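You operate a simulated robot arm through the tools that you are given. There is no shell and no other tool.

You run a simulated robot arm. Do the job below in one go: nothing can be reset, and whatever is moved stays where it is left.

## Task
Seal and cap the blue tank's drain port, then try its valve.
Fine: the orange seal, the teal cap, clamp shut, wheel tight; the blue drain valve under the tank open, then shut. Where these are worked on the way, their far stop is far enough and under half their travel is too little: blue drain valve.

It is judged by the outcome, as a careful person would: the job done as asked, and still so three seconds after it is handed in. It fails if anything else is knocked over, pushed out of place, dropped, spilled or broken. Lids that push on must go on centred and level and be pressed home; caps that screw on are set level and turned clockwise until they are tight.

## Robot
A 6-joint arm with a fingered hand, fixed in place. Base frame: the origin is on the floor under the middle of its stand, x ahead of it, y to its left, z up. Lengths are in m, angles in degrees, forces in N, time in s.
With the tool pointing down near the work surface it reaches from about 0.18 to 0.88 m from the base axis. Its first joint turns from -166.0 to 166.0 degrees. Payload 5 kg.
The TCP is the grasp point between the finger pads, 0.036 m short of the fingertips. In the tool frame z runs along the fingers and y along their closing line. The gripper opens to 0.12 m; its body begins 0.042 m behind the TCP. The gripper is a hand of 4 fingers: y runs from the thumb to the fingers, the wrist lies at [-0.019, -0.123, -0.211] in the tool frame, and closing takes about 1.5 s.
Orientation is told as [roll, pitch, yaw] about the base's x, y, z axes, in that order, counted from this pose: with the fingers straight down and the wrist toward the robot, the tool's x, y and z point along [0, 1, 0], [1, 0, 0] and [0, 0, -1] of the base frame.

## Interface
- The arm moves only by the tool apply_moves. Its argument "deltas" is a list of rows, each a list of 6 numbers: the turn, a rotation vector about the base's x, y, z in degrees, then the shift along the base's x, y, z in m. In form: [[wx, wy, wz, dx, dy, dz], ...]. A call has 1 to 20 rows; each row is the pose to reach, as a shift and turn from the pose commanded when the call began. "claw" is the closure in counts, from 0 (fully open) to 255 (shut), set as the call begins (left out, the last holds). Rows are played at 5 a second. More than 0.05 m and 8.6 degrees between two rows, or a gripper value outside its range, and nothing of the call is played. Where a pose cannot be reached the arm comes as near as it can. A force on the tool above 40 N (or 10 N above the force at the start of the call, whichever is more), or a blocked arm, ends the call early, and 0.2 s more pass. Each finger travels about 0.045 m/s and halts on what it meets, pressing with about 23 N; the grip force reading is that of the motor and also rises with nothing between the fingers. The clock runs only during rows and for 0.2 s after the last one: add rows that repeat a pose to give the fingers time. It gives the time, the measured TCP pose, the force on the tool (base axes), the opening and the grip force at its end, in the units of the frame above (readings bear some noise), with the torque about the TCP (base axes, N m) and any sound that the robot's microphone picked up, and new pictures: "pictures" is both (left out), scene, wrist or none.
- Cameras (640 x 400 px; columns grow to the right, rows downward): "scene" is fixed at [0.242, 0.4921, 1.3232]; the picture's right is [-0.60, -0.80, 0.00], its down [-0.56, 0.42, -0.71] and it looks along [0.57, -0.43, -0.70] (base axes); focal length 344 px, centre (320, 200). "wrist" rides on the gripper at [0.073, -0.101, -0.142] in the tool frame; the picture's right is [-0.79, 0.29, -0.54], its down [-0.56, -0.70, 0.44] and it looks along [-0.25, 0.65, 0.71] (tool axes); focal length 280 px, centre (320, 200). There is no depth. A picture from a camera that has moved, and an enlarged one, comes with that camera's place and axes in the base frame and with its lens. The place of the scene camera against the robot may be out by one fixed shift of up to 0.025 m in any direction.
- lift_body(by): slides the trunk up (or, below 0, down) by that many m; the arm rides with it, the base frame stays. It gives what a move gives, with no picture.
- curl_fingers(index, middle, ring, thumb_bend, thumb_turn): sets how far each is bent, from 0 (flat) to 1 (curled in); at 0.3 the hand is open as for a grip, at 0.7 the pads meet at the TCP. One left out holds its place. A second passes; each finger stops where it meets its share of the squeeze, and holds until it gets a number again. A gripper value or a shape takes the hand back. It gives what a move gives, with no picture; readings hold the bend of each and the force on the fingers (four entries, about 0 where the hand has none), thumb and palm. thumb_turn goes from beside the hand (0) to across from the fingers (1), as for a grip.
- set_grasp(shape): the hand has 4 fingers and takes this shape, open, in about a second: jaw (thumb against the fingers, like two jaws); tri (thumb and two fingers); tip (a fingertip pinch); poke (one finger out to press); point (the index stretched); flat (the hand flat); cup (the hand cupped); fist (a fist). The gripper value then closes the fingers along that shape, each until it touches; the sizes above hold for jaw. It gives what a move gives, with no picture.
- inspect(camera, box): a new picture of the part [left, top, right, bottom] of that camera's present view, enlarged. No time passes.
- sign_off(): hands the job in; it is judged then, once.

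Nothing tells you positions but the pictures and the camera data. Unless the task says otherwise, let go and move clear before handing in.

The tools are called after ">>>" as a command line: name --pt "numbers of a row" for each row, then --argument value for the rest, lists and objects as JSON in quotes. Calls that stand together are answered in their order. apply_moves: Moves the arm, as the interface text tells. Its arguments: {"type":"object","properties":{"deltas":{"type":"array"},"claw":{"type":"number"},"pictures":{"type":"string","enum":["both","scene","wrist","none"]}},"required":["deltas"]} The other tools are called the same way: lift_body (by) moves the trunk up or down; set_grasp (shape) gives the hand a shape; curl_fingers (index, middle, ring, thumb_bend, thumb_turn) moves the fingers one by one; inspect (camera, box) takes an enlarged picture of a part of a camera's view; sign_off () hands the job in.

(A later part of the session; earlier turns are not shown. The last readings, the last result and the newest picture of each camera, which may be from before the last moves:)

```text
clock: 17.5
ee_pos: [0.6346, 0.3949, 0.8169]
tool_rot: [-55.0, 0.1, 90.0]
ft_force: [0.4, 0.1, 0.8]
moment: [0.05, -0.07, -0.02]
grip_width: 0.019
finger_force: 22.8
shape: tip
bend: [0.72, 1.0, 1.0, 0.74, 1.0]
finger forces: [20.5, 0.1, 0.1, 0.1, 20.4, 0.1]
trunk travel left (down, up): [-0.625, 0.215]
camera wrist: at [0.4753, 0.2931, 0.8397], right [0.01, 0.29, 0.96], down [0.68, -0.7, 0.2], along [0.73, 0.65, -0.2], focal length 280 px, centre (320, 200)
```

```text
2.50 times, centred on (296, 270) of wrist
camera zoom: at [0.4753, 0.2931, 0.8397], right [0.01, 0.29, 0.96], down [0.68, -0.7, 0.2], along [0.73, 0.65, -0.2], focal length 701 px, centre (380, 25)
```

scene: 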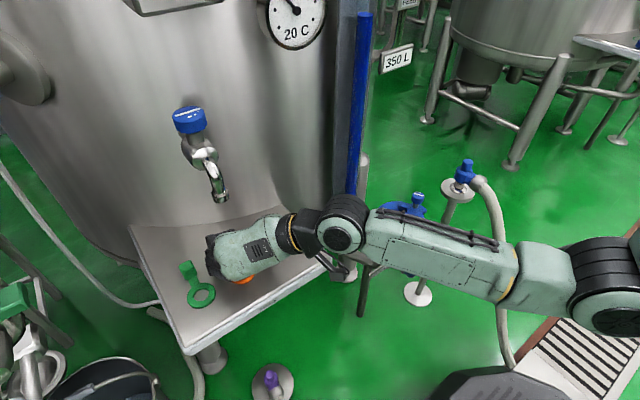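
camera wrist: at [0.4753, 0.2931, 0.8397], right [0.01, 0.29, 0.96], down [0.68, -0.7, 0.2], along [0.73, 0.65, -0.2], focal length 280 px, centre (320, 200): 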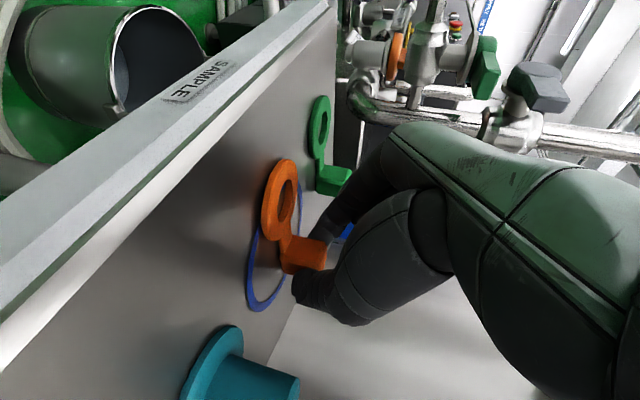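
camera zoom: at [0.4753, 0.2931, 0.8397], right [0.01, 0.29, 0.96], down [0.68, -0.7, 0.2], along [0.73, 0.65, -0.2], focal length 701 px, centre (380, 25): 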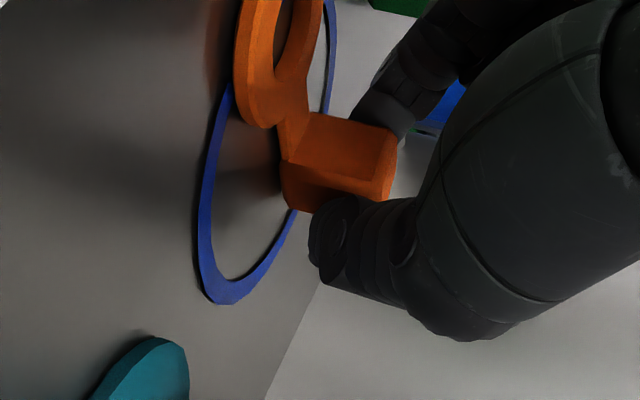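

The seal is gripped at about 20 N with a block width of about 19 mm. I'll lift slightly, then back out from under the faucet.

>>> apply_moves --pt "0 0 0 0 0 0.008" --pt "0 0 0 -0.005 0 0.016" --pt "0 0 0 -0.025 0 0.03" --pt "0 0 0 -0.05 0 0.05" --pt "0 0 0 -0.08 0 0.07" --pt "0 0 0 -0.11 0 0.09" --pt "0 0 0 -0.13 0 0.1" --pt "0 0 0 -0.13 0 0.1" --pictures "both"

>>> inspect --camera "wrist" --box '[200, 170, 392, 330]'

>>> inspect --camera "scene" --box '[200, 150, 360, 310]'

```text
clock: 19.3
ee_pos: [0.5037, 0.3935, 0.9197]
tool_rot: [-55.0, 0.0, 90.1]
ft_force: [0.7, 0.1, 0.8]
moment: [0.05, -0.01, -0.02]
grip_width: 0.0193
finger_force: 23.1
shape: tip
bend: [0.72, 1.0, 1.0, 0.74, 1.0]
finger forces: [20.3, 0.1, 0.0, 0.0, 20.5, 0.0]
trunk travel left (down, up): [-0.625, 0.215]
camera wrist: at [0.3453, 0.2916, 0.941], right [0.01, 0.29, 0.96], down [0.68, -0.7, 0.2], along [0.73, 0.65, -0.2], focal length 280 px, centre (320, 200)
```

scene: 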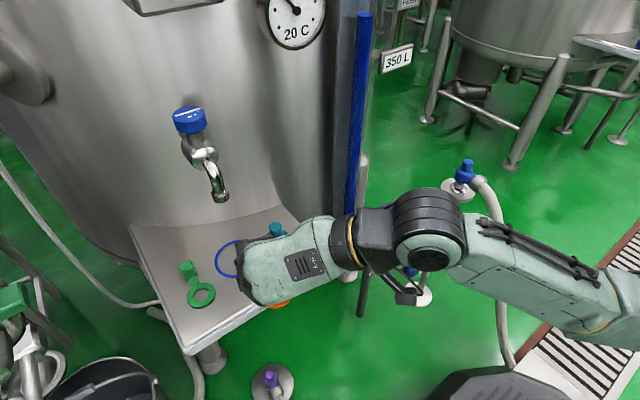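
wrist: 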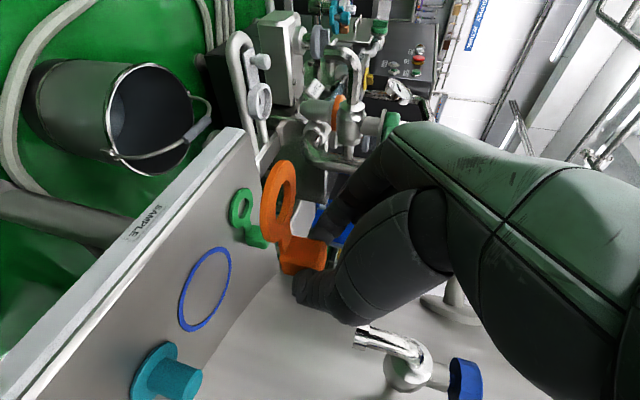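

```text
2.50 times, centred on (296, 250) of wrist
camera zoom: at [0.3453, 0.2916, 0.941], right [0.01, 0.29, 0.96], down [0.68, -0.7, 0.2], along [0.73, 0.65, -0.2], focal length 701 px, centre (380, 75)
```

zoom: 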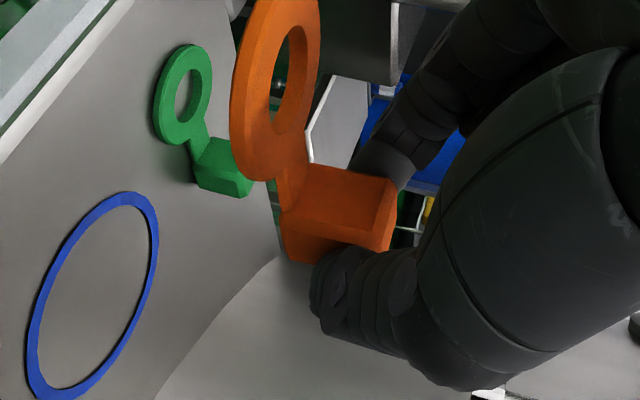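

```text
2.50 times, centred on (280, 230) of scene
camera zoom: at [0.242, 0.4921, 1.3232], right [-0.6, -0.8, 0.0], down [-0.56, 0.42, -0.71], along [0.57, -0.43, -0.7], focal length 859 px, centre (420, 125)
```

zoom: 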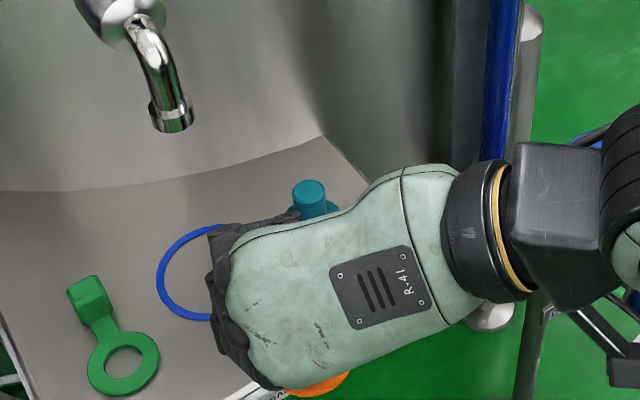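

The seal is held without drooping. I'll measure the ring centre relative to the TCP.

>>> inspect --camera "wrist" --box '[240, 140, 352, 290]'

```text
2.67 times, centred on (296, 215) of wrist
camera zoom: at [0.3453, 0.2916, 0.941], right [0.01, 0.29, 0.96], down [0.68, -0.7, 0.2], along [0.73, 0.65, -0.2], focal length 748 px, centre (384, 160)
```

zoom: 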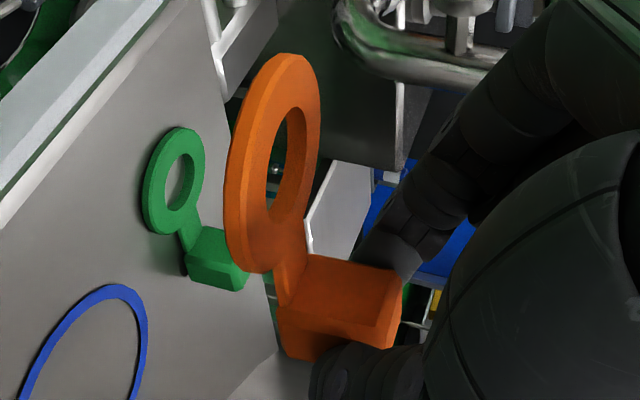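

The ring centre sits at about (-0.036, 0, -0.031) from the TCP. I'm carrying the seal across to a stand-off above the port, which keeps it clear of the tray and the clamp.

>>> apply_moves --pt "0 0 0 0 -0.045 0" --pt "0 0 0 0 -0.09 0" --pt "0 0 0 0 -0.135 0" --pt "0 0 0 0 -0.18 0" --pt "0 0 0 0 -0.225 -0.01" --pt "0 0 0 0.01 -0.27 -0.02" --pt "0 0 0 0.02 -0.315 -0.04" --pt "0 0 0 0.03 -0.35 -0.06" --pt "0 0 0 0.04 -0.39 -0.08" --pt "0 0 0 0.05 -0.43 -0.1" --pt "0 0 0 0.06 -0.463 -0.12" --pt "0 0 0 0.06 -0.463 -0.12" --pictures "both"

>>> inspect --camera "wrist" --box '[160, 150, 400, 350]'

>>> inspect --camera "scene" --box '[360, 130, 520, 290]'

```text
refused: row 7 steps farther than a row can; nothing moved
```

```text
2.00 times, centred on (280, 250) of wrist
camera zoom: at [0.3453, 0.2916, 0.941], right [0.01, 0.29, 0.96], down [0.68, -0.7, 0.2], along [0.73, 0.65, -0.2], focal length 561 px, centre (400, 100)
```

zoom: 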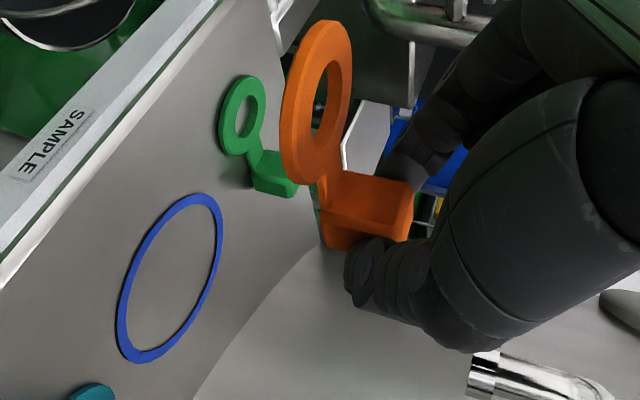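

```text
2.50 times, centred on (440, 210) of scene
camera zoom: at [0.242, 0.4921, 1.3232], right [-0.6, -0.8, 0.0], down [-0.56, 0.42, -0.71], along [0.57, -0.43, -0.7], focal length 859 px, centre (20, 175)
```

zoom: 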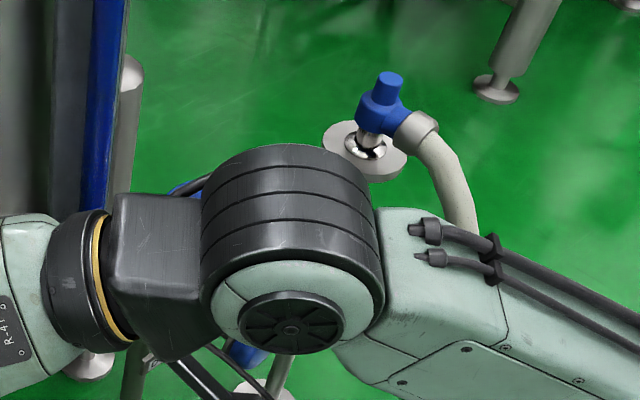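

One row stepped too far, so nothing moved. I'm resending with smaller steps.

>>> apply_moves --pt "0 0 0 0 -0.04 0" --pt "0 0 0 0 -0.08 0" --pt "0 0 0 0 -0.12 0" --pt "0 0 0 0 -0.16 0" --pt "0 0 0 0 -0.2 0" --pt "0 0 0 0.005 -0.238 -0.01" --pt "0 0 0 0.01 -0.275 -0.025" --pt "0 0 0 0.018 -0.312 -0.04" --pt "0 0 0 0.026 -0.349 -0.056" --pt "0 0 0 0.035 -0.386 -0.072" --pt "0 0 0 0.045 -0.42 -0.09" --pt "0 0 0 0.055 -0.445 -0.106" --pt "0 0 0 0.06 -0.463 -0.12" --pt "0 0 0 0.06 -0.463 -0.12" --pictures "both"

>>> inspect --camera "wrist" --box '[160, 150, 400, 350]'

>>> inspect --camera "scene" --box '[360, 130, 520, 290]'

```text
clock: 22.3
ee_pos: [0.5647, -0.0685, 0.7985]
tool_rot: [-55.0, 0.0, 90.0]
ft_force: [-0.3, 0.6, -0.6]
moment: [0.0, 0.02, -0.01]
grip_width: 0.019
finger_force: 22.9
shape: tip
bend: [0.72, 1.0, 1.0, 0.74, 1.0]
finger forces: [20.5, 0.0, 0.0, 0.1, 20.5, 0.0]
trunk travel left (down, up): [-0.625, 0.215]
camera wrist: at [0.4052, -0.1697, 0.8213], right [0.01, 0.29, 0.96], down [0.68, -0.7, 0.2], along [0.73, 0.65, -0.2], focal length 280 px, centre (320, 200)
```

scene: 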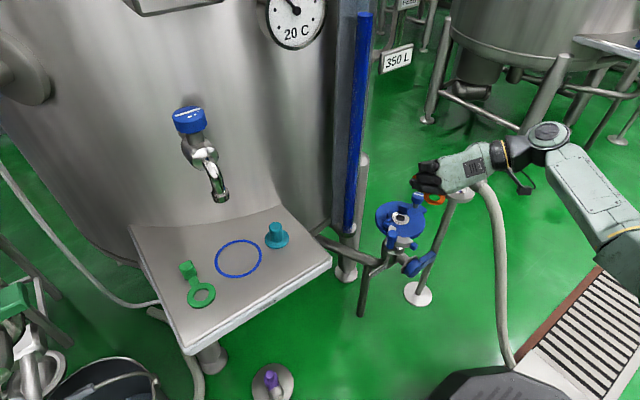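
wrist: 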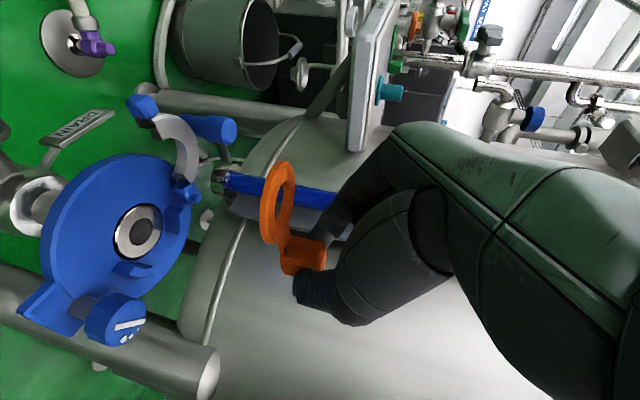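

```text
2.00 times, centred on (280, 250) of wrist
camera zoom: at [0.4052, -0.1697, 0.8213], right [0.01, 0.29, 0.96], down [0.68, -0.7, 0.2], along [0.73, 0.65, -0.2], focal length 561 px, centre (400, 100)
```

zoom: 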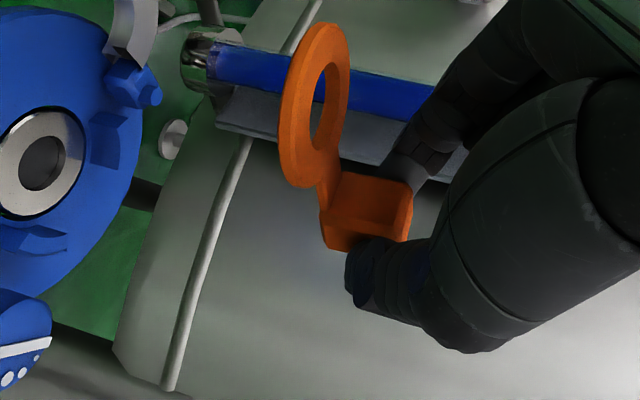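

```text
2.50 times, centred on (440, 210) of scene
camera zoom: at [0.242, 0.4921, 1.3232], right [-0.6, -0.8, 0.0], down [-0.56, 0.42, -0.71], along [0.57, -0.43, -0.7], focal length 859 px, centre (20, 175)
```

zoom: 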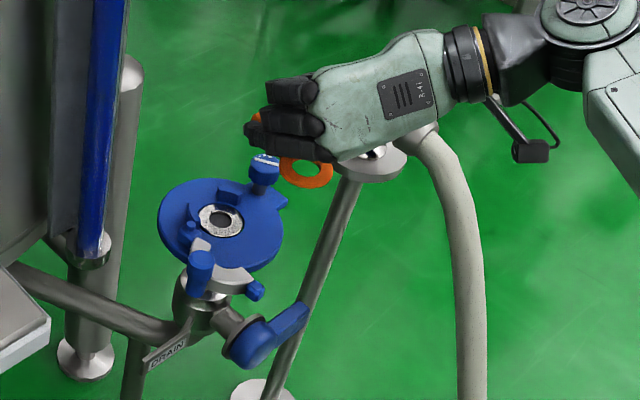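

I have a clear view of the port now. I'll zoom in to refine the port, fence, wheel and hinge geometry.

>>> inspect --camera "wrist" --box '[90, 180, 218, 280]'

>>> inspect --camera "wrist" --box '[0, 80, 256, 360]'

>>> inspect --camera "scene" --box '[385, 185, 449, 225]'

```text
4.00 times, centred on (154, 230) of wrist
camera zoom: at [0.4052, -0.1697, 0.8213], right [0.01, 0.29, 0.96], down [0.68, -0.7, 0.2], along [0.73, 0.65, -0.2], focal length 1122 px, centre (984, 80)
```

zoom: 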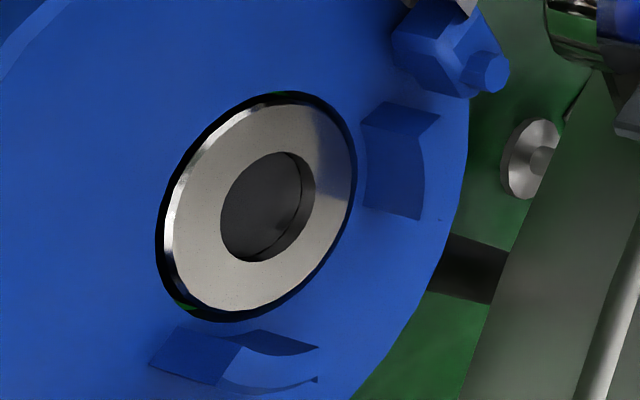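

```text
1.43 times, centred on (128, 220) of wrist
camera zoom: at [0.4052, -0.1697, 0.8213], right [0.01, 0.29, 0.96], down [0.68, -0.7, 0.2], along [0.73, 0.65, -0.2], focal length 401 px, centre (594, 171)
```

zoom: 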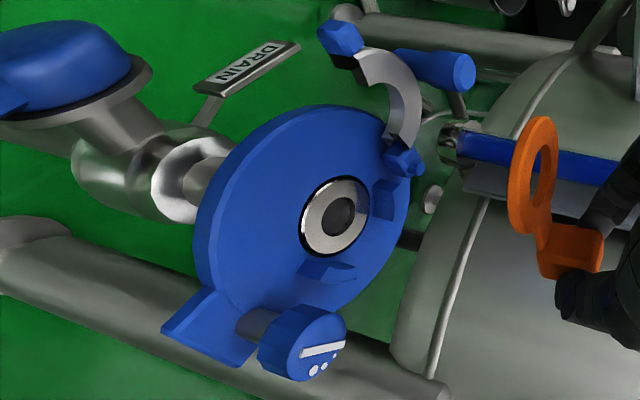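

```text
10.00 times, centred on (417, 205) of scene
camera zoom: at [0.242, 0.4921, 1.3232], right [-0.6, -0.8, 0.0], down [-0.56, 0.42, -0.71], along [0.57, -0.43, -0.7], focal length 3435 px, centre (-650, 150)
```

zoom: 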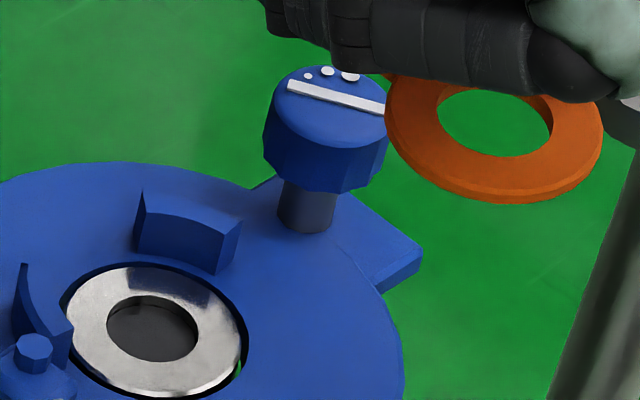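

The port centre is refined to about (0.6105, -0.0705, 0.617), and the held ring centre is about (-0.035, +0.002, -0.034) from the TCP. I'll move to hover about 4 cm above the seat.

>>> apply_moves --pt "0 0 0 0.02 -0.001 -0.022" --pt "0 0 0 0.04 -0.002 -0.044" --pt "0 0 0 0.06 -0.003 -0.066" --pt "0 0 0 0.08 -0.0045 -0.088" --pt "0 0 0 0.08 -0.0045 -0.096" --pt "0 0 0 0.08 -0.0045 -0.096" --pictures "both"

>>> inspect --camera "wrist" --box '[160, 150, 400, 350]'

>>> inspect --camera "scene" --box '[370, 170, 450, 230]'

```text
clock: 23.7
ee_pos: [0.6434, -0.0741, 0.7017]
tool_rot: [-55.0, 0.1, 89.9]
ft_force: [0.6, 0.5, 0.0]
moment: [-0.02, 0.02, 0.0]
grip_width: 0.0193
finger_force: 22.8
shape: tip
bend: [0.72, 1.0, 1.0, 0.74, 1.0]
finger forces: [20.5, 0.1, 0.0, 0.0, 20.5, 0.0]
trunk travel left (down, up): [-0.625, 0.215]
camera wrist: at [0.4856, -0.1748, 0.7234], right [0.01, 0.29, 0.96], down [0.68, -0.7, 0.2], along [0.73, 0.65, -0.2], focal length 280 px, centre (320, 200)
```

scene: 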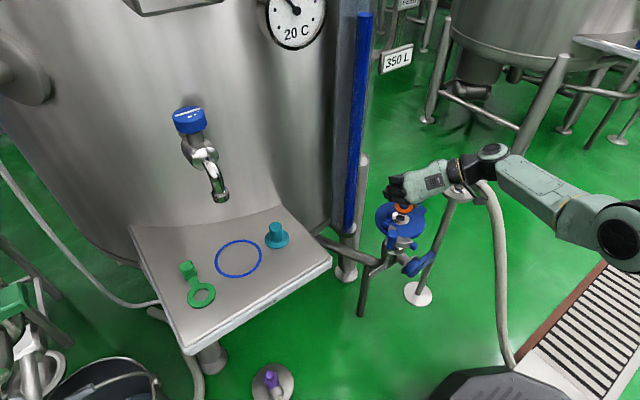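
wrist: 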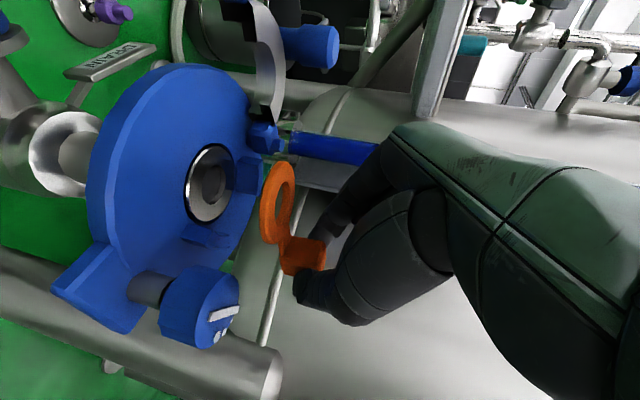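

```text
2.00 times, centred on (280, 250) of wrist
camera zoom: at [0.4856, -0.1748, 0.7234], right [0.01, 0.29, 0.96], down [0.68, -0.7, 0.2], along [0.73, 0.65, -0.2], focal length 561 px, centre (400, 100)
```

zoom: 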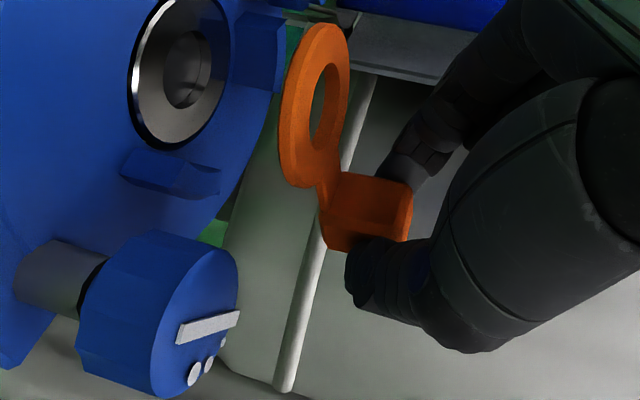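

```text
6.67 times, centred on (410, 200) of scene
camera zoom: at [0.242, 0.4921, 1.3232], right [-0.6, -0.8, 0.0], down [-0.56, 0.42, -0.71], along [0.57, -0.43, -0.7], focal length 2290 px, centre (-280, 200)
```

zoom: 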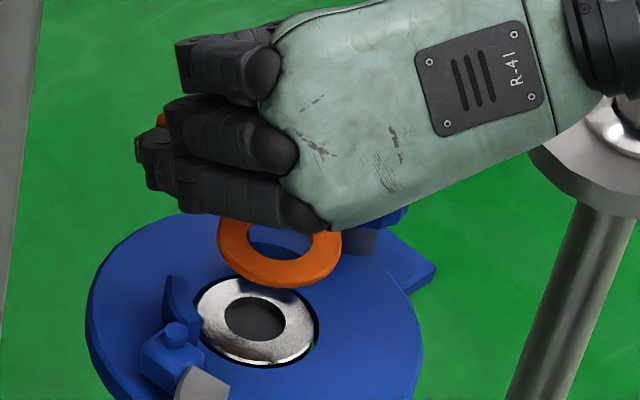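

Alignment looks close. I'll zoom in tighter to check the ring against the seat in both cameras.

>>> inspect --camera "scene" --box '[388, 190, 436, 230]'

>>> inspect --camera "wrist" --box '[180, 130, 340, 290]'

```text
10.00 times, centred on (412, 210) of scene
camera zoom: at [0.242, 0.4921, 1.3232], right [-0.6, -0.8, 0.0], down [-0.56, 0.42, -0.71], along [0.57, -0.43, -0.7], focal length 3435 px, centre (-600, 100)
```

zoom: 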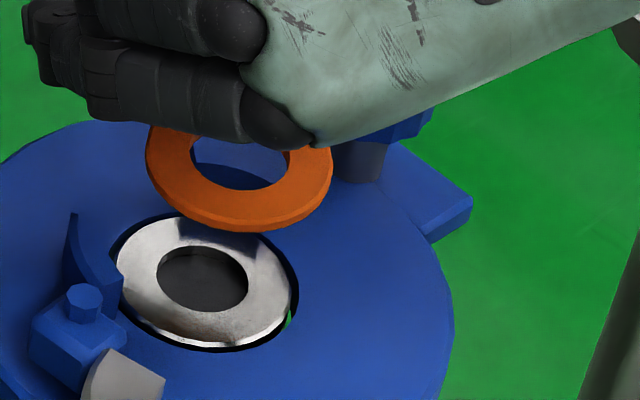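

```text
2.50 times, centred on (260, 210) of wrist
camera zoom: at [0.4856, -0.1748, 0.7234], right [0.01, 0.29, 0.96], down [0.68, -0.7, 0.2], along [0.73, 0.65, -0.2], focal length 701 px, centre (470, 175)
```

zoom: 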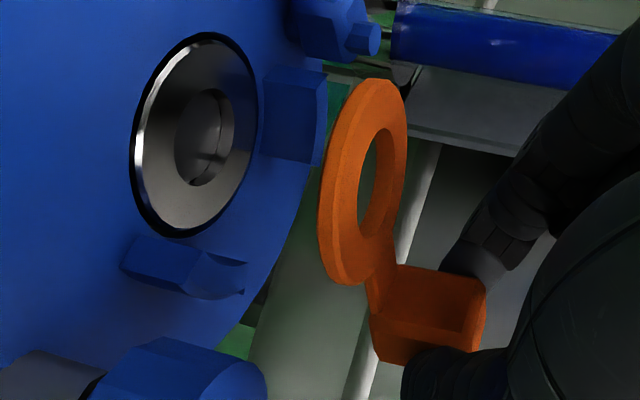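

Ring and seat are aligned to within about 1 mm in both views. I'm lowering straight down, stopping just above contact.

>>> apply_moves --pt "0 0 0 0.001 0.001 -0.01" --pt "0 0 0 0.001 0.001 -0.02" --pt "0 0 0 0.001 0.001 -0.03" --pt "0 0 0 0.001 0.001 -0.036" --pt "0 0 0 0.001 0.001 -0.036" --pictures "both"

>>> inspect --camera "wrist" --box '[180, 130, 340, 290]'

>>> inspect --camera "scene" --box '[380, 180, 444, 230]'

```text
clock: 24.9
ee_pos: [0.6441, -0.0722, 0.6639]
tool_rot: [-55.0, -0.1, 90.0]
ft_force: [-0.1, -0.3, -0.4]
moment: [0.01, -0.01, -0.02]
grip_width: 0.0192
finger_force: 23.0
shape: tip
bend: [0.72, 1.0, 1.0, 0.74, 1.0]
finger forces: [20.5, 0.0, 0.0, 0.0, 20.5, 0.1]
trunk travel left (down, up): [-0.625, 0.215]
camera wrist: at [0.4857, -0.174, 0.6874], right [0.01, 0.29, 0.96], down [0.68, -0.7, 0.2], along [0.73, 0.65, -0.2], focal length 280 px, centre (320, 200)
```

scene: 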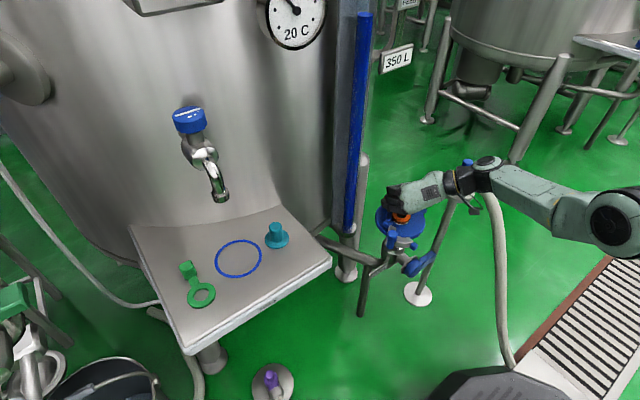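
wrist: 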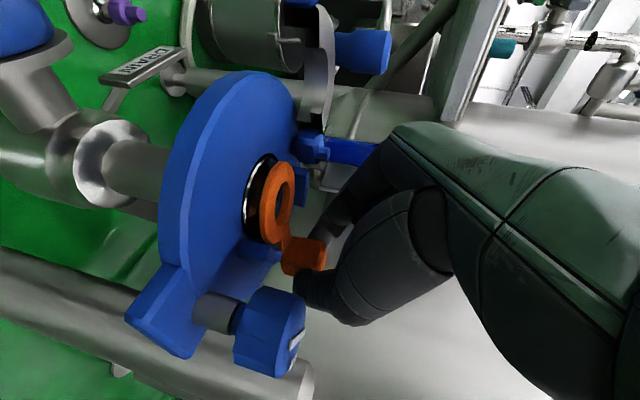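

```text
2.50 times, centred on (260, 210) of wrist
camera zoom: at [0.4857, -0.174, 0.6874], right [0.01, 0.29, 0.96], down [0.68, -0.7, 0.2], along [0.73, 0.65, -0.2], focal length 701 px, centre (470, 175)
```

zoom: 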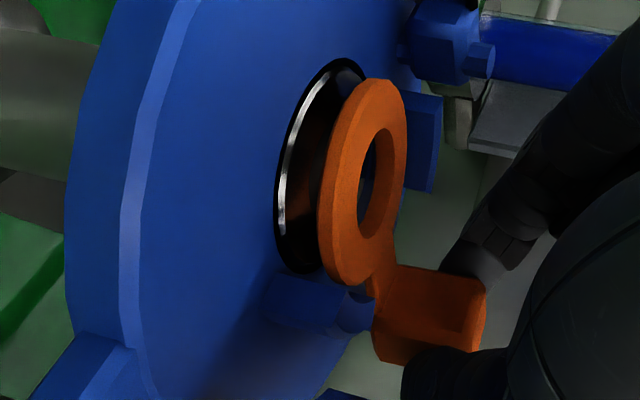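

```text
8.00 times, centred on (412, 205) of scene
camera zoom: at [0.242, 0.4921, 1.3232], right [-0.6, -0.8, 0.0], down [-0.56, 0.42, -0.71], along [0.57, -0.43, -0.7], focal length 2748 px, centre (-416, 160)
```

zoom: 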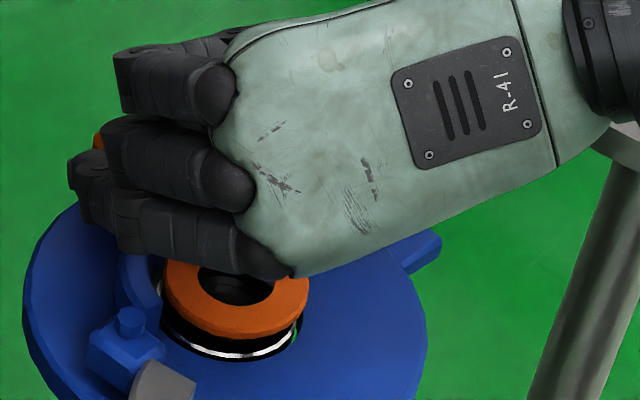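

The ring hovers about 1 cm above the seat and is concentric. I'm continuing down in small steps and watching the force.

>>> apply_moves --pt "0 0 0 0 0 -0.003" --pt "0 0 0 0 0 -0.005" --pt "0 0 0 0 0 -0.006" --pt "0 0 0 0 0 -0.006" --pictures "none"

>>> inspect --camera "wrist" --box '[180, 130, 340, 290]'

>>> inspect --camera "scene" --box '[380, 180, 444, 230]'

```text
clock: 25.9
ee_pos: [0.6447, -0.0732, 0.6605]
tool_rot: [-55.0, 0.0, 90.0]
ft_force: [-0.3, -0.2, -0.2]
moment: [0.0, -0.03, -0.01]
grip_width: 0.0193
finger_force: 23.1
shape: tip
bend: [0.72, 1.0, 1.0, 0.74, 1.0]
finger forces: [20.5, 0.0, 0.0, 0.0, 20.6, 0.0]
trunk travel left (down, up): [-0.625, 0.215]
```

```text
2.50 times, centred on (260, 210) of wrist
camera zoom: at [0.4857, -0.1741, 0.6817], right [0.01, 0.29, 0.96], down [0.68, -0.7, 0.2], along [0.73, 0.65, -0.2], focal length 701 px, centre (470, 175)
```

zoom: 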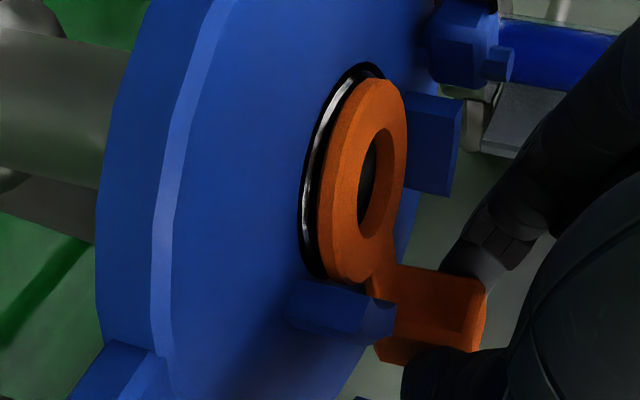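

```text
8.00 times, centred on (412, 205) of scene
camera zoom: at [0.242, 0.4921, 1.3232], right [-0.6, -0.8, 0.0], down [-0.56, 0.42, -0.71], along [0.57, -0.43, -0.7], focal length 2748 px, centre (-416, 160)
```

zoom: 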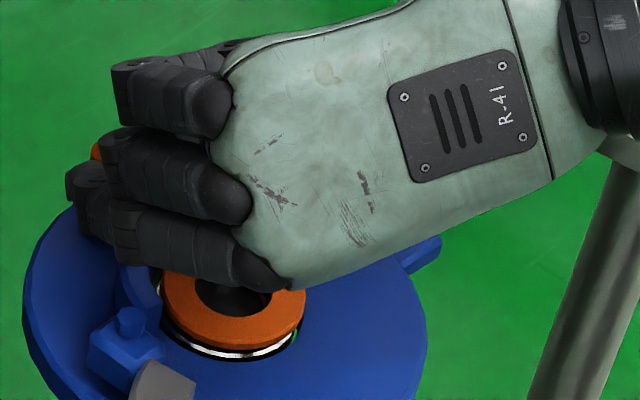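

About 3–4 mm remain, so I'm continuing gently until contact.

>>> apply_moves --pt "0 0 0 0 0 -0.001" --pt "0 0 0 0 0 -0.002" --pt "0 0 0 0 0 -0.003" --pt "0 0 0 0 0 -0.004" --pt "0 0 0 0 0 -0.004" --pictures "none"

>>> inspect --camera "wrist" --box '[180, 130, 340, 290]'

>>> inspect --camera "scene" --box '[380, 180, 444, 230]'

```text
clock: 27.1
ee_pos: [0.6461, -0.0736, 0.6572]
tool_rot: [-55.2, 0.0, 90.0]
ft_force: [-1.6, 0.0, 8.4]
moment: [0.07, -0.12, -0.01]
grip_width: 0.0192
finger_force: 23.2
shape: tip
bend: [0.72, 1.0, 1.0, 0.74, 1.0]
finger forces: [20.9, 0.0, 0.0, 0.1, 21.7, 0.0]
trunk travel left (down, up): [-0.625, 0.215]
```

```text
2.50 times, centred on (260, 210) of wrist
camera zoom: at [0.4864, -0.1743, 0.6788], right [0.01, 0.29, 0.96], down [0.68, -0.7, 0.21], along [0.73, 0.65, -0.2], focal length 701 px, centre (470, 175)
```

zoom: 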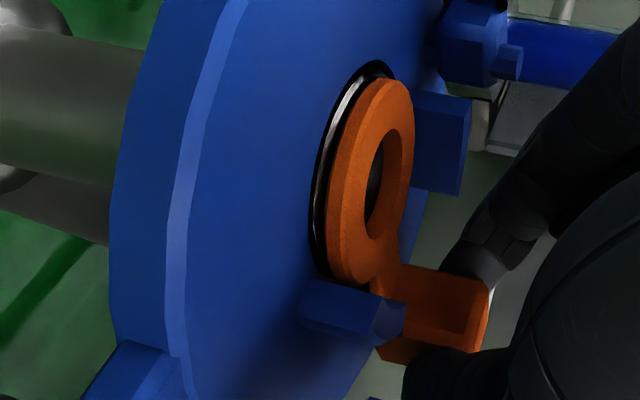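

```text
8.00 times, centred on (412, 205) of scene
camera zoom: at [0.242, 0.4921, 1.3232], right [-0.6, -0.8, 0.0], down [-0.56, 0.42, -0.71], along [0.57, -0.43, -0.7], focal length 2748 px, centre (-416, 160)
```

zoom: 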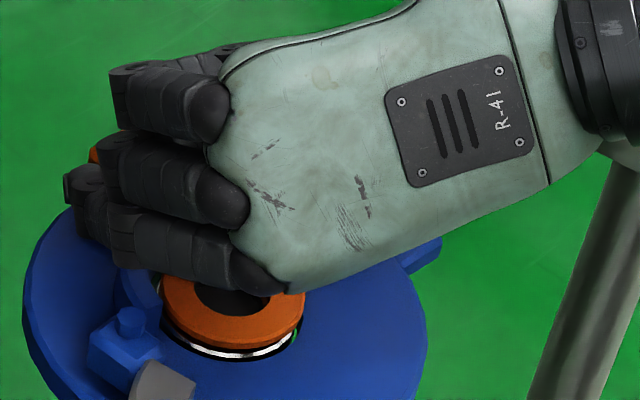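

Contact was felt (8 N). I'll look closely to see whether the ring is flat on the seat or riding on a fence.

>>> inspect --camera "wrist" --box '[225, 150, 321, 270]'

>>> inspect --camera "scene" --box '[392, 205, 424, 230]'

```text
3.33 times, centred on (273, 210) of wrist
camera zoom: at [0.4864, -0.1743, 0.6788], right [0.01, 0.29, 0.96], down [0.68, -0.7, 0.21], along [0.73, 0.65, -0.2], focal length 935 px, centre (477, 167)
```

zoom: 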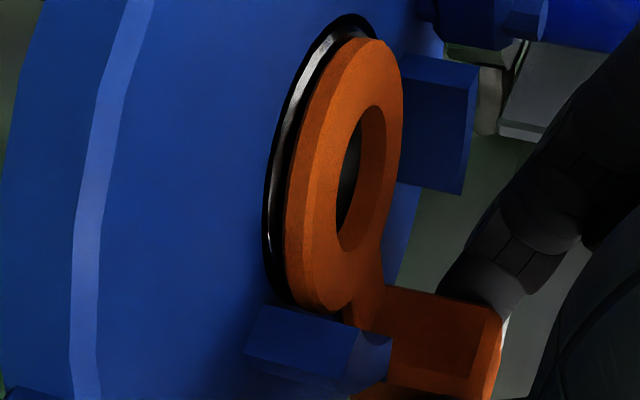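

```text
16.00 times, centred on (408, 218) of scene
camera zoom: at [0.242, 0.4921, 1.3232], right [-0.6, -0.8, 0.0], down [-0.56, 0.42, -0.71], along [0.57, -0.43, -0.7], focal length 5495 px, centre (-1088, -80)
```

zoom: 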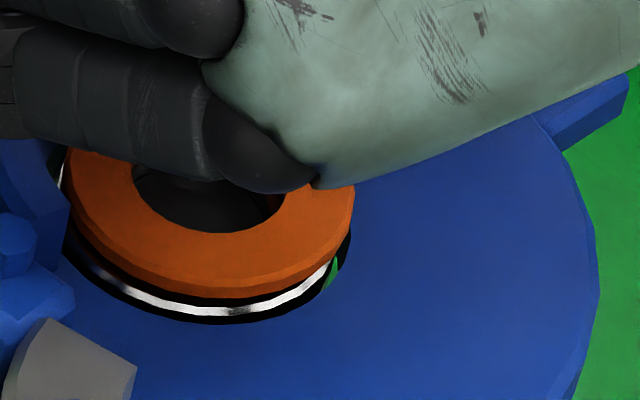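

The force and torque say the seal is bearing down near its block, with the ring essentially at seat height and centred to about 1 mm. I'll relieve the preload by 2 mm and open the fingers just enough to release.

>>> apply_moves --pt "0 0 0 0 0 0.002" --pt "0 0 0 0 0 0.002" --pictures "none"

>>> apply_moves --pt "0 0 0 0 0 0" --pt "0 0 0 0 0 0" --pt "0 0 0 0 0 0" --pt "0 0 0 0 0 0" --pt "0 0 0 0 0 0" --claw 175 --pictures "both"

>>> inspect --camera "wrist" --box '[200, 130, 360, 290]'

>>> inspect --camera "scene" --box '[380, 180, 444, 230]'

```text
clock: 27.7
ee_pos: [0.6449, -0.0742, 0.658]
tool_rot: [-55.0, 0.0, 90.0]
ft_force: [0.1, -0.7, 1.6]
moment: [0.09, -0.01, -0.01]
grip_width: 0.0192
finger_force: 23.4
shape: tip
bend: [0.72, 1.0, 1.0, 0.74, 1.0]
finger forces: [21.1, 0.0, 0.0, 0.0, 20.7, 0.0]
trunk travel left (down, up): [-0.625, 0.215]
```

```text
clock: 28.9
ee_pos: [0.6447, -0.0721, 0.6592]
tool_rot: [-55.1, 0.0, 90.0]
ft_force: [1.3, 8.2, 2.8]
moment: [-0.21, 0.09, -0.13]
grip_width: 0.0354
finger_force: 0.1
shape: tip
bend: [0.73, 0.98, 0.99, 0.74, 1.0]
finger forces: [0.0, 0.0, 0.0, 0.1, 8.0, 0.1]
trunk travel left (down, up): [-0.625, 0.215]
camera wrist: at [0.4866, -0.1738, 0.6801], right [0.01, 0.29, 0.96], down [0.68, -0.7, 0.2], along [0.73, 0.65, -0.2], focal length 280 px, centre (320, 200)
```

scene: 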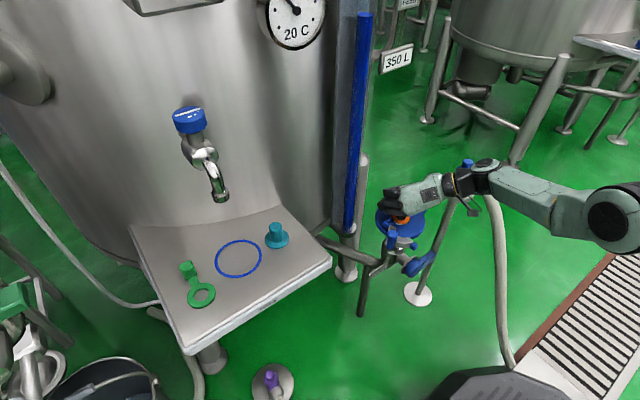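
wrist: 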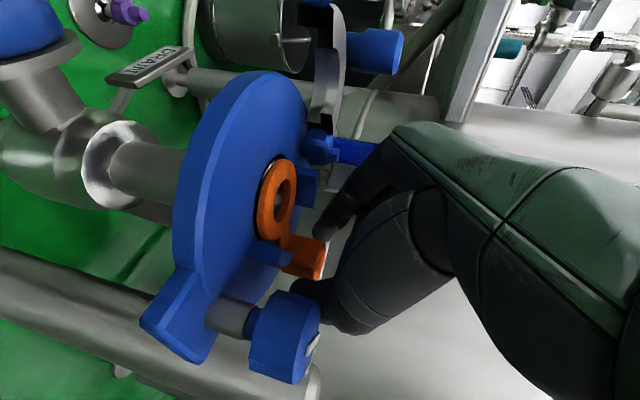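

```text
2.50 times, centred on (280, 210) of wrist
camera zoom: at [0.4866, -0.1738, 0.6801], right [0.01, 0.29, 0.96], down [0.68, -0.7, 0.2], along [0.73, 0.65, -0.2], focal length 701 px, centre (420, 175)
```

zoom: 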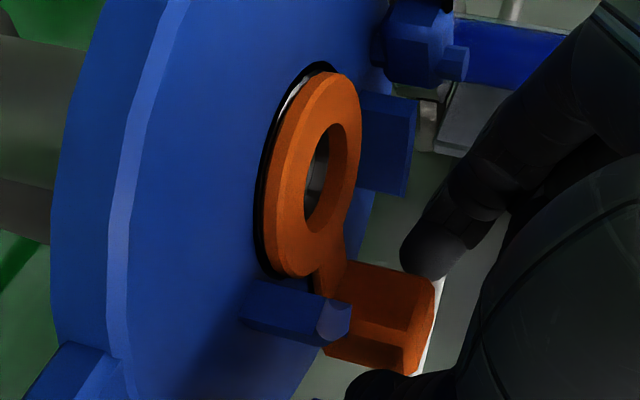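

```text
8.00 times, centred on (412, 205) of scene
camera zoom: at [0.242, 0.4921, 1.3232], right [-0.6, -0.8, 0.0], down [-0.56, 0.42, -0.71], along [0.57, -0.43, -0.7], focal length 2748 px, centre (-416, 160)
```

zoom: 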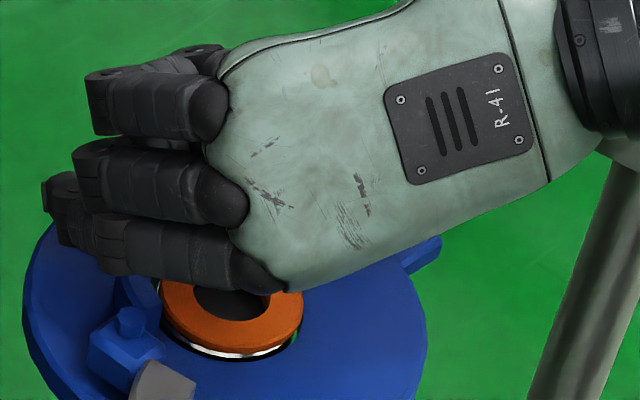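

The seal dropped flat onto the seat, but the thumb's back is now leaning on the wheel with 8 N. I'll close slightly to unload it, then lift straight up.

>>> apply_moves --pt "0 0 0 0 0 0" --pt "0 0 0 0 0 0" --pt "0 0 0 0 0 0" --claw 195 --pictures "none"

>>> inspect --camera "wrist" --box '[200, 130, 360, 290]'

```text
clock: 29.7
ee_pos: [0.6452, -0.0748, 0.6579]
tool_rot: [-54.9, 0.0, 90.0]
ft_force: [0.1, 1.2, 2.1]
moment: [-0.09, 0.05, 0.04]
grip_width: 0.0285
finger_force: 0.0
shape: tip
bend: [0.73, 0.98, 0.99, 0.74, 1.0]
finger forces: [0.1, 0.0, 0.1, 0.0, 2.4, 0.0]
trunk travel left (down, up): [-0.625, 0.215]
```

```text
2.50 times, centred on (280, 210) of wrist
camera zoom: at [0.4865, -0.1747, 0.68], right [0.01, 0.29, 0.96], down [0.68, -0.7, 0.2], along [0.73, 0.65, -0.2], focal length 701 px, centre (420, 175)
```

zoom: 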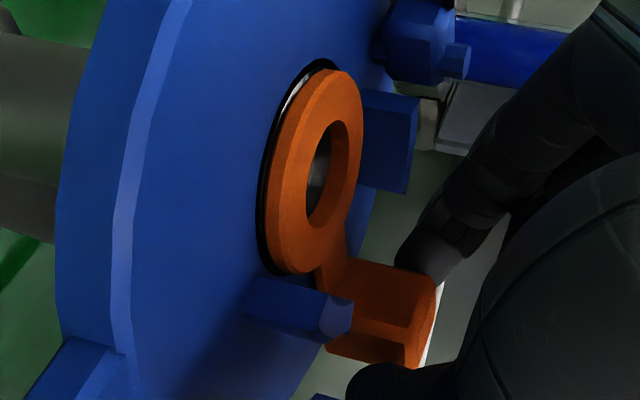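

Nearly unloaded. I'm raising straight up, away from the seal.

>>> apply_moves --pt "0 0 0 0 0.001 0.005" --pt "0 0 0 0 0.001 0.012" --pt "0 0 0 0 0.001 0.02" --pt "0 0 0 0 0.001 0.03" --pt "0 0 0 -0.005 0.001 0.045" --pt "0 0 0 -0.02 0.001 0.06" --pt "0 0 0 -0.02 0.001 0.06" --pictures "both"

>>> inspect --camera "wrist" --box '[120, 120, 280, 280]'

>>> inspect --camera "scene" --box '[380, 180, 444, 230]'

```text
clock: 31.3
ee_pos: [0.6252, -0.073, 0.7184]
tool_rot: [-54.9, 0.0, 90.0]
ft_force: [0.2, 0.2, -0.6]
moment: [-0.01, 0.0, -0.01]
grip_width: 0.0282
finger_force: 0.1
shape: tip
bend: [0.72, 0.98, 0.99, 0.74, 1.0]
finger forces: [0.1, 0.1, 0.0, 0.0, 0.1, 0.0]
trunk travel left (down, up): [-0.625, 0.215]
camera wrist: at [0.4666, -0.174, 0.7406], right [0.01, 0.29, 0.96], down [0.68, -0.7, 0.2], along [0.73, 0.65, -0.2], focal length 280 px, centre (320, 200)
```

scene: 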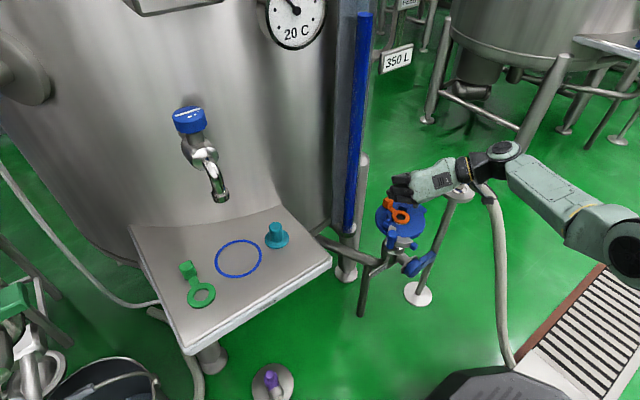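
wrist: 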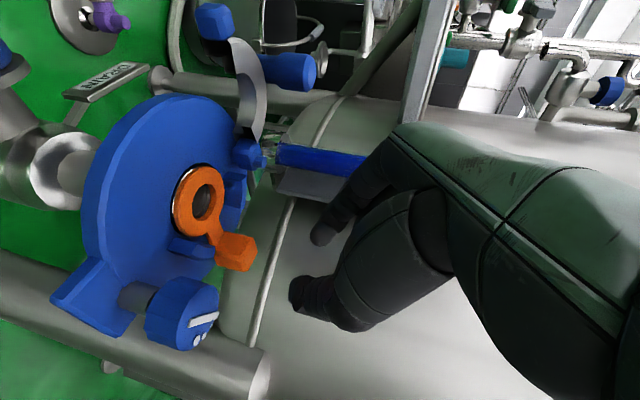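

```text
2.50 times, centred on (200, 200) of wrist
camera zoom: at [0.4666, -0.174, 0.7406], right [0.01, 0.29, 0.96], down [0.68, -0.7, 0.2], along [0.73, 0.65, -0.2], focal length 701 px, centre (620, 200)
```

zoom: 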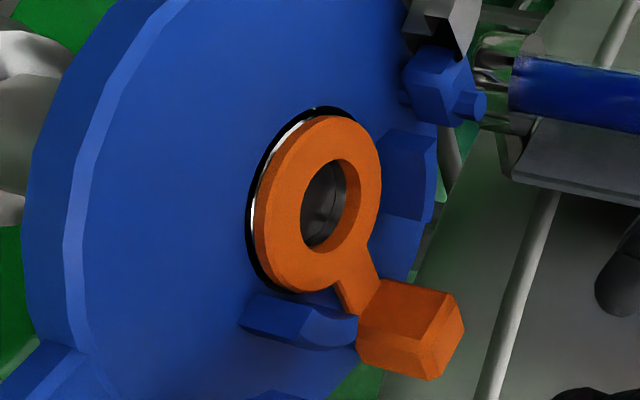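

```text
8.00 times, centred on (412, 205) of scene
camera zoom: at [0.242, 0.4921, 1.3232], right [-0.6, -0.8, 0.0], down [-0.56, 0.42, -0.71], along [0.57, -0.43, -0.7], focal length 2748 px, centre (-416, 160)
```

zoom: 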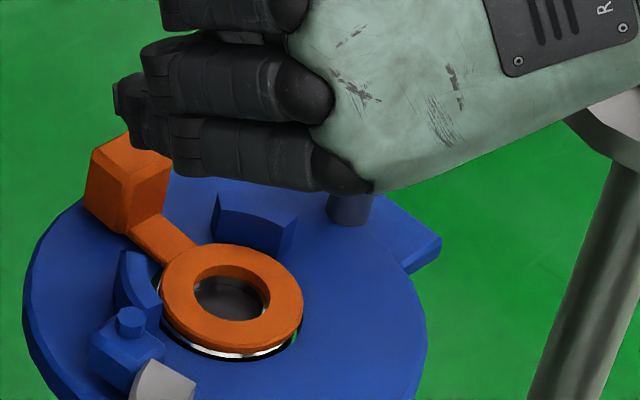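

The seal lies flat and centred, with its tab between the fences. Next is the teal cap: I'll retreat up and rotate back toward a vertical tool.

>>> apply_moves --pt "0 0 0 -0.012 0.002 0.025" --pt "0 7 0 -0.028 0.008 0.055" --pt "0 14 0 -0.044 0.018 0.085" --pt "0 21 0 -0.06 0.03 0.115" --pt "0 28 0 -0.075 0.045 0.145" --pt "0 35 0 -0.09 0.06 0.17" --pt "0 42 0 -0.105 0.075 0.195" --pt "0 49 0 -0.115 0.09 0.215" --pt "0 55 0 -0.125 0.1 0.22" --pt "0 55 0 -0.125 0.1 0.22" --claw 128 --pictures "none"

>>> apply_moves --pt "0 0 -7.5 0 0.018 0.004" --pt "0 0 -15 0 0.036 0.008" --pt "0 0 -22.5 0 0.054 0.012" --pt "0 0 -30 0 0.072 0.015" --pt "0 0 -37.5 0 0.09 0.015" --pt "0 0 -45 0 0.108 0.015" --pt "0 0 -52.5 0 0.126 0.015" --pt "0 0 -60 0 0.144 0.015" --pt "0 0 -67.5 0 0.162 0.015" --pt "0 0 -75 0 0.18 0.015" --pt "0 0 -82.5 0.01 0.198 0.015" --pt "0 0 -90 0.02 0.215 0.015" --pt "0 0 -90 0.02 0.215 0.015" --pictures "both"

>>> inspect --camera "wrist" --box '[160, 120, 400, 270]'

```text
clock: 33.5
ee_pos: [0.5294, 0.0635, 0.8747]
tool_rot: [0.1, -0.1, 89.8]
ft_force: [-0.1, 0.2, 0.1]
moment: [-0.01, 0.03, 0.03]
grip_width: 0.0591
finger_force: 0.1
shape: tip
bend: [0.73, 0.98, 0.99, 0.7, 1.0]
finger forces: [0.0, 0.0, 0.0, 0.0, 0.0, 0.1]
out of reach, approached as far as the arm can: row 7, 8, 9, 10
trunk travel left (down, up): [-0.625, 0.215]
```

```text
clock: 36.3
ee_pos: [0.5486, 0.2781, 0.8919]
tool_rot: [0.0, 0.0, 0.0]
ft_force: [0.5, -0.2, 0.2]
moment: [-0.01, -0.01, -0.02]
grip_width: 0.0594
finger_force: 0.2
shape: tip
bend: [0.73, 0.98, 0.99, 0.7, 1.0]
finger forces: [0.0, 0.0, 0.1, 0.1, 0.0, 0.1]
trunk travel left (down, up): [-0.625, 0.215]
camera wrist: at [0.447, 0.351, 1.0335], right [0.29, -0.79, 0.54], down [-0.7, -0.56, -0.44], along [0.65, -0.25, -0.71], focal length 280 px, centre (320, 200)
```

scene: 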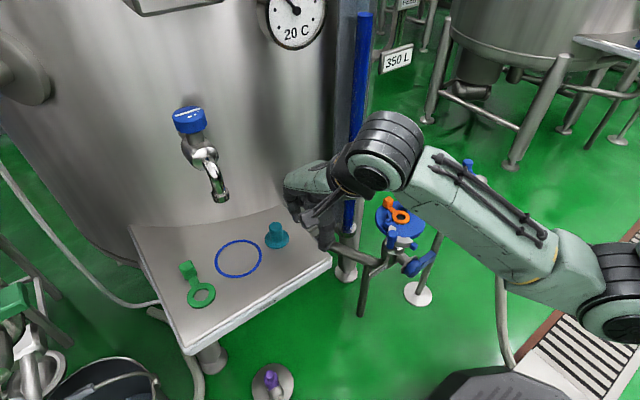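
wrist: 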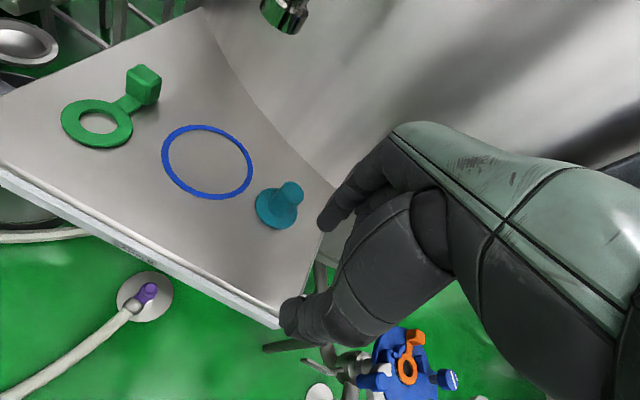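

```text
2.67 times, centred on (280, 195) of wrist
camera zoom: at [0.447, 0.351, 1.0335], right [0.29, -0.79, 0.54], down [-0.7, -0.56, -0.44], along [0.65, -0.25, -0.71], focal length 748 px, centre (427, 213)
```

zoom: 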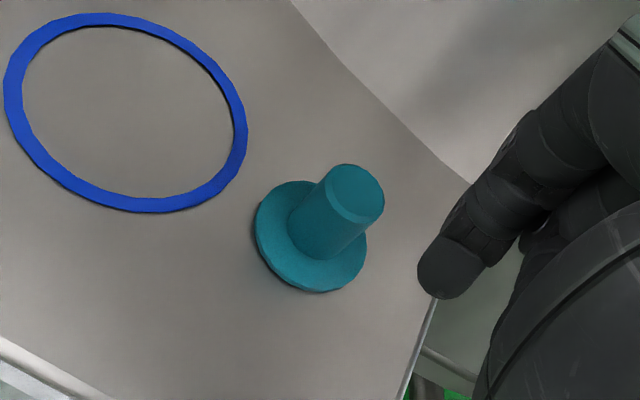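

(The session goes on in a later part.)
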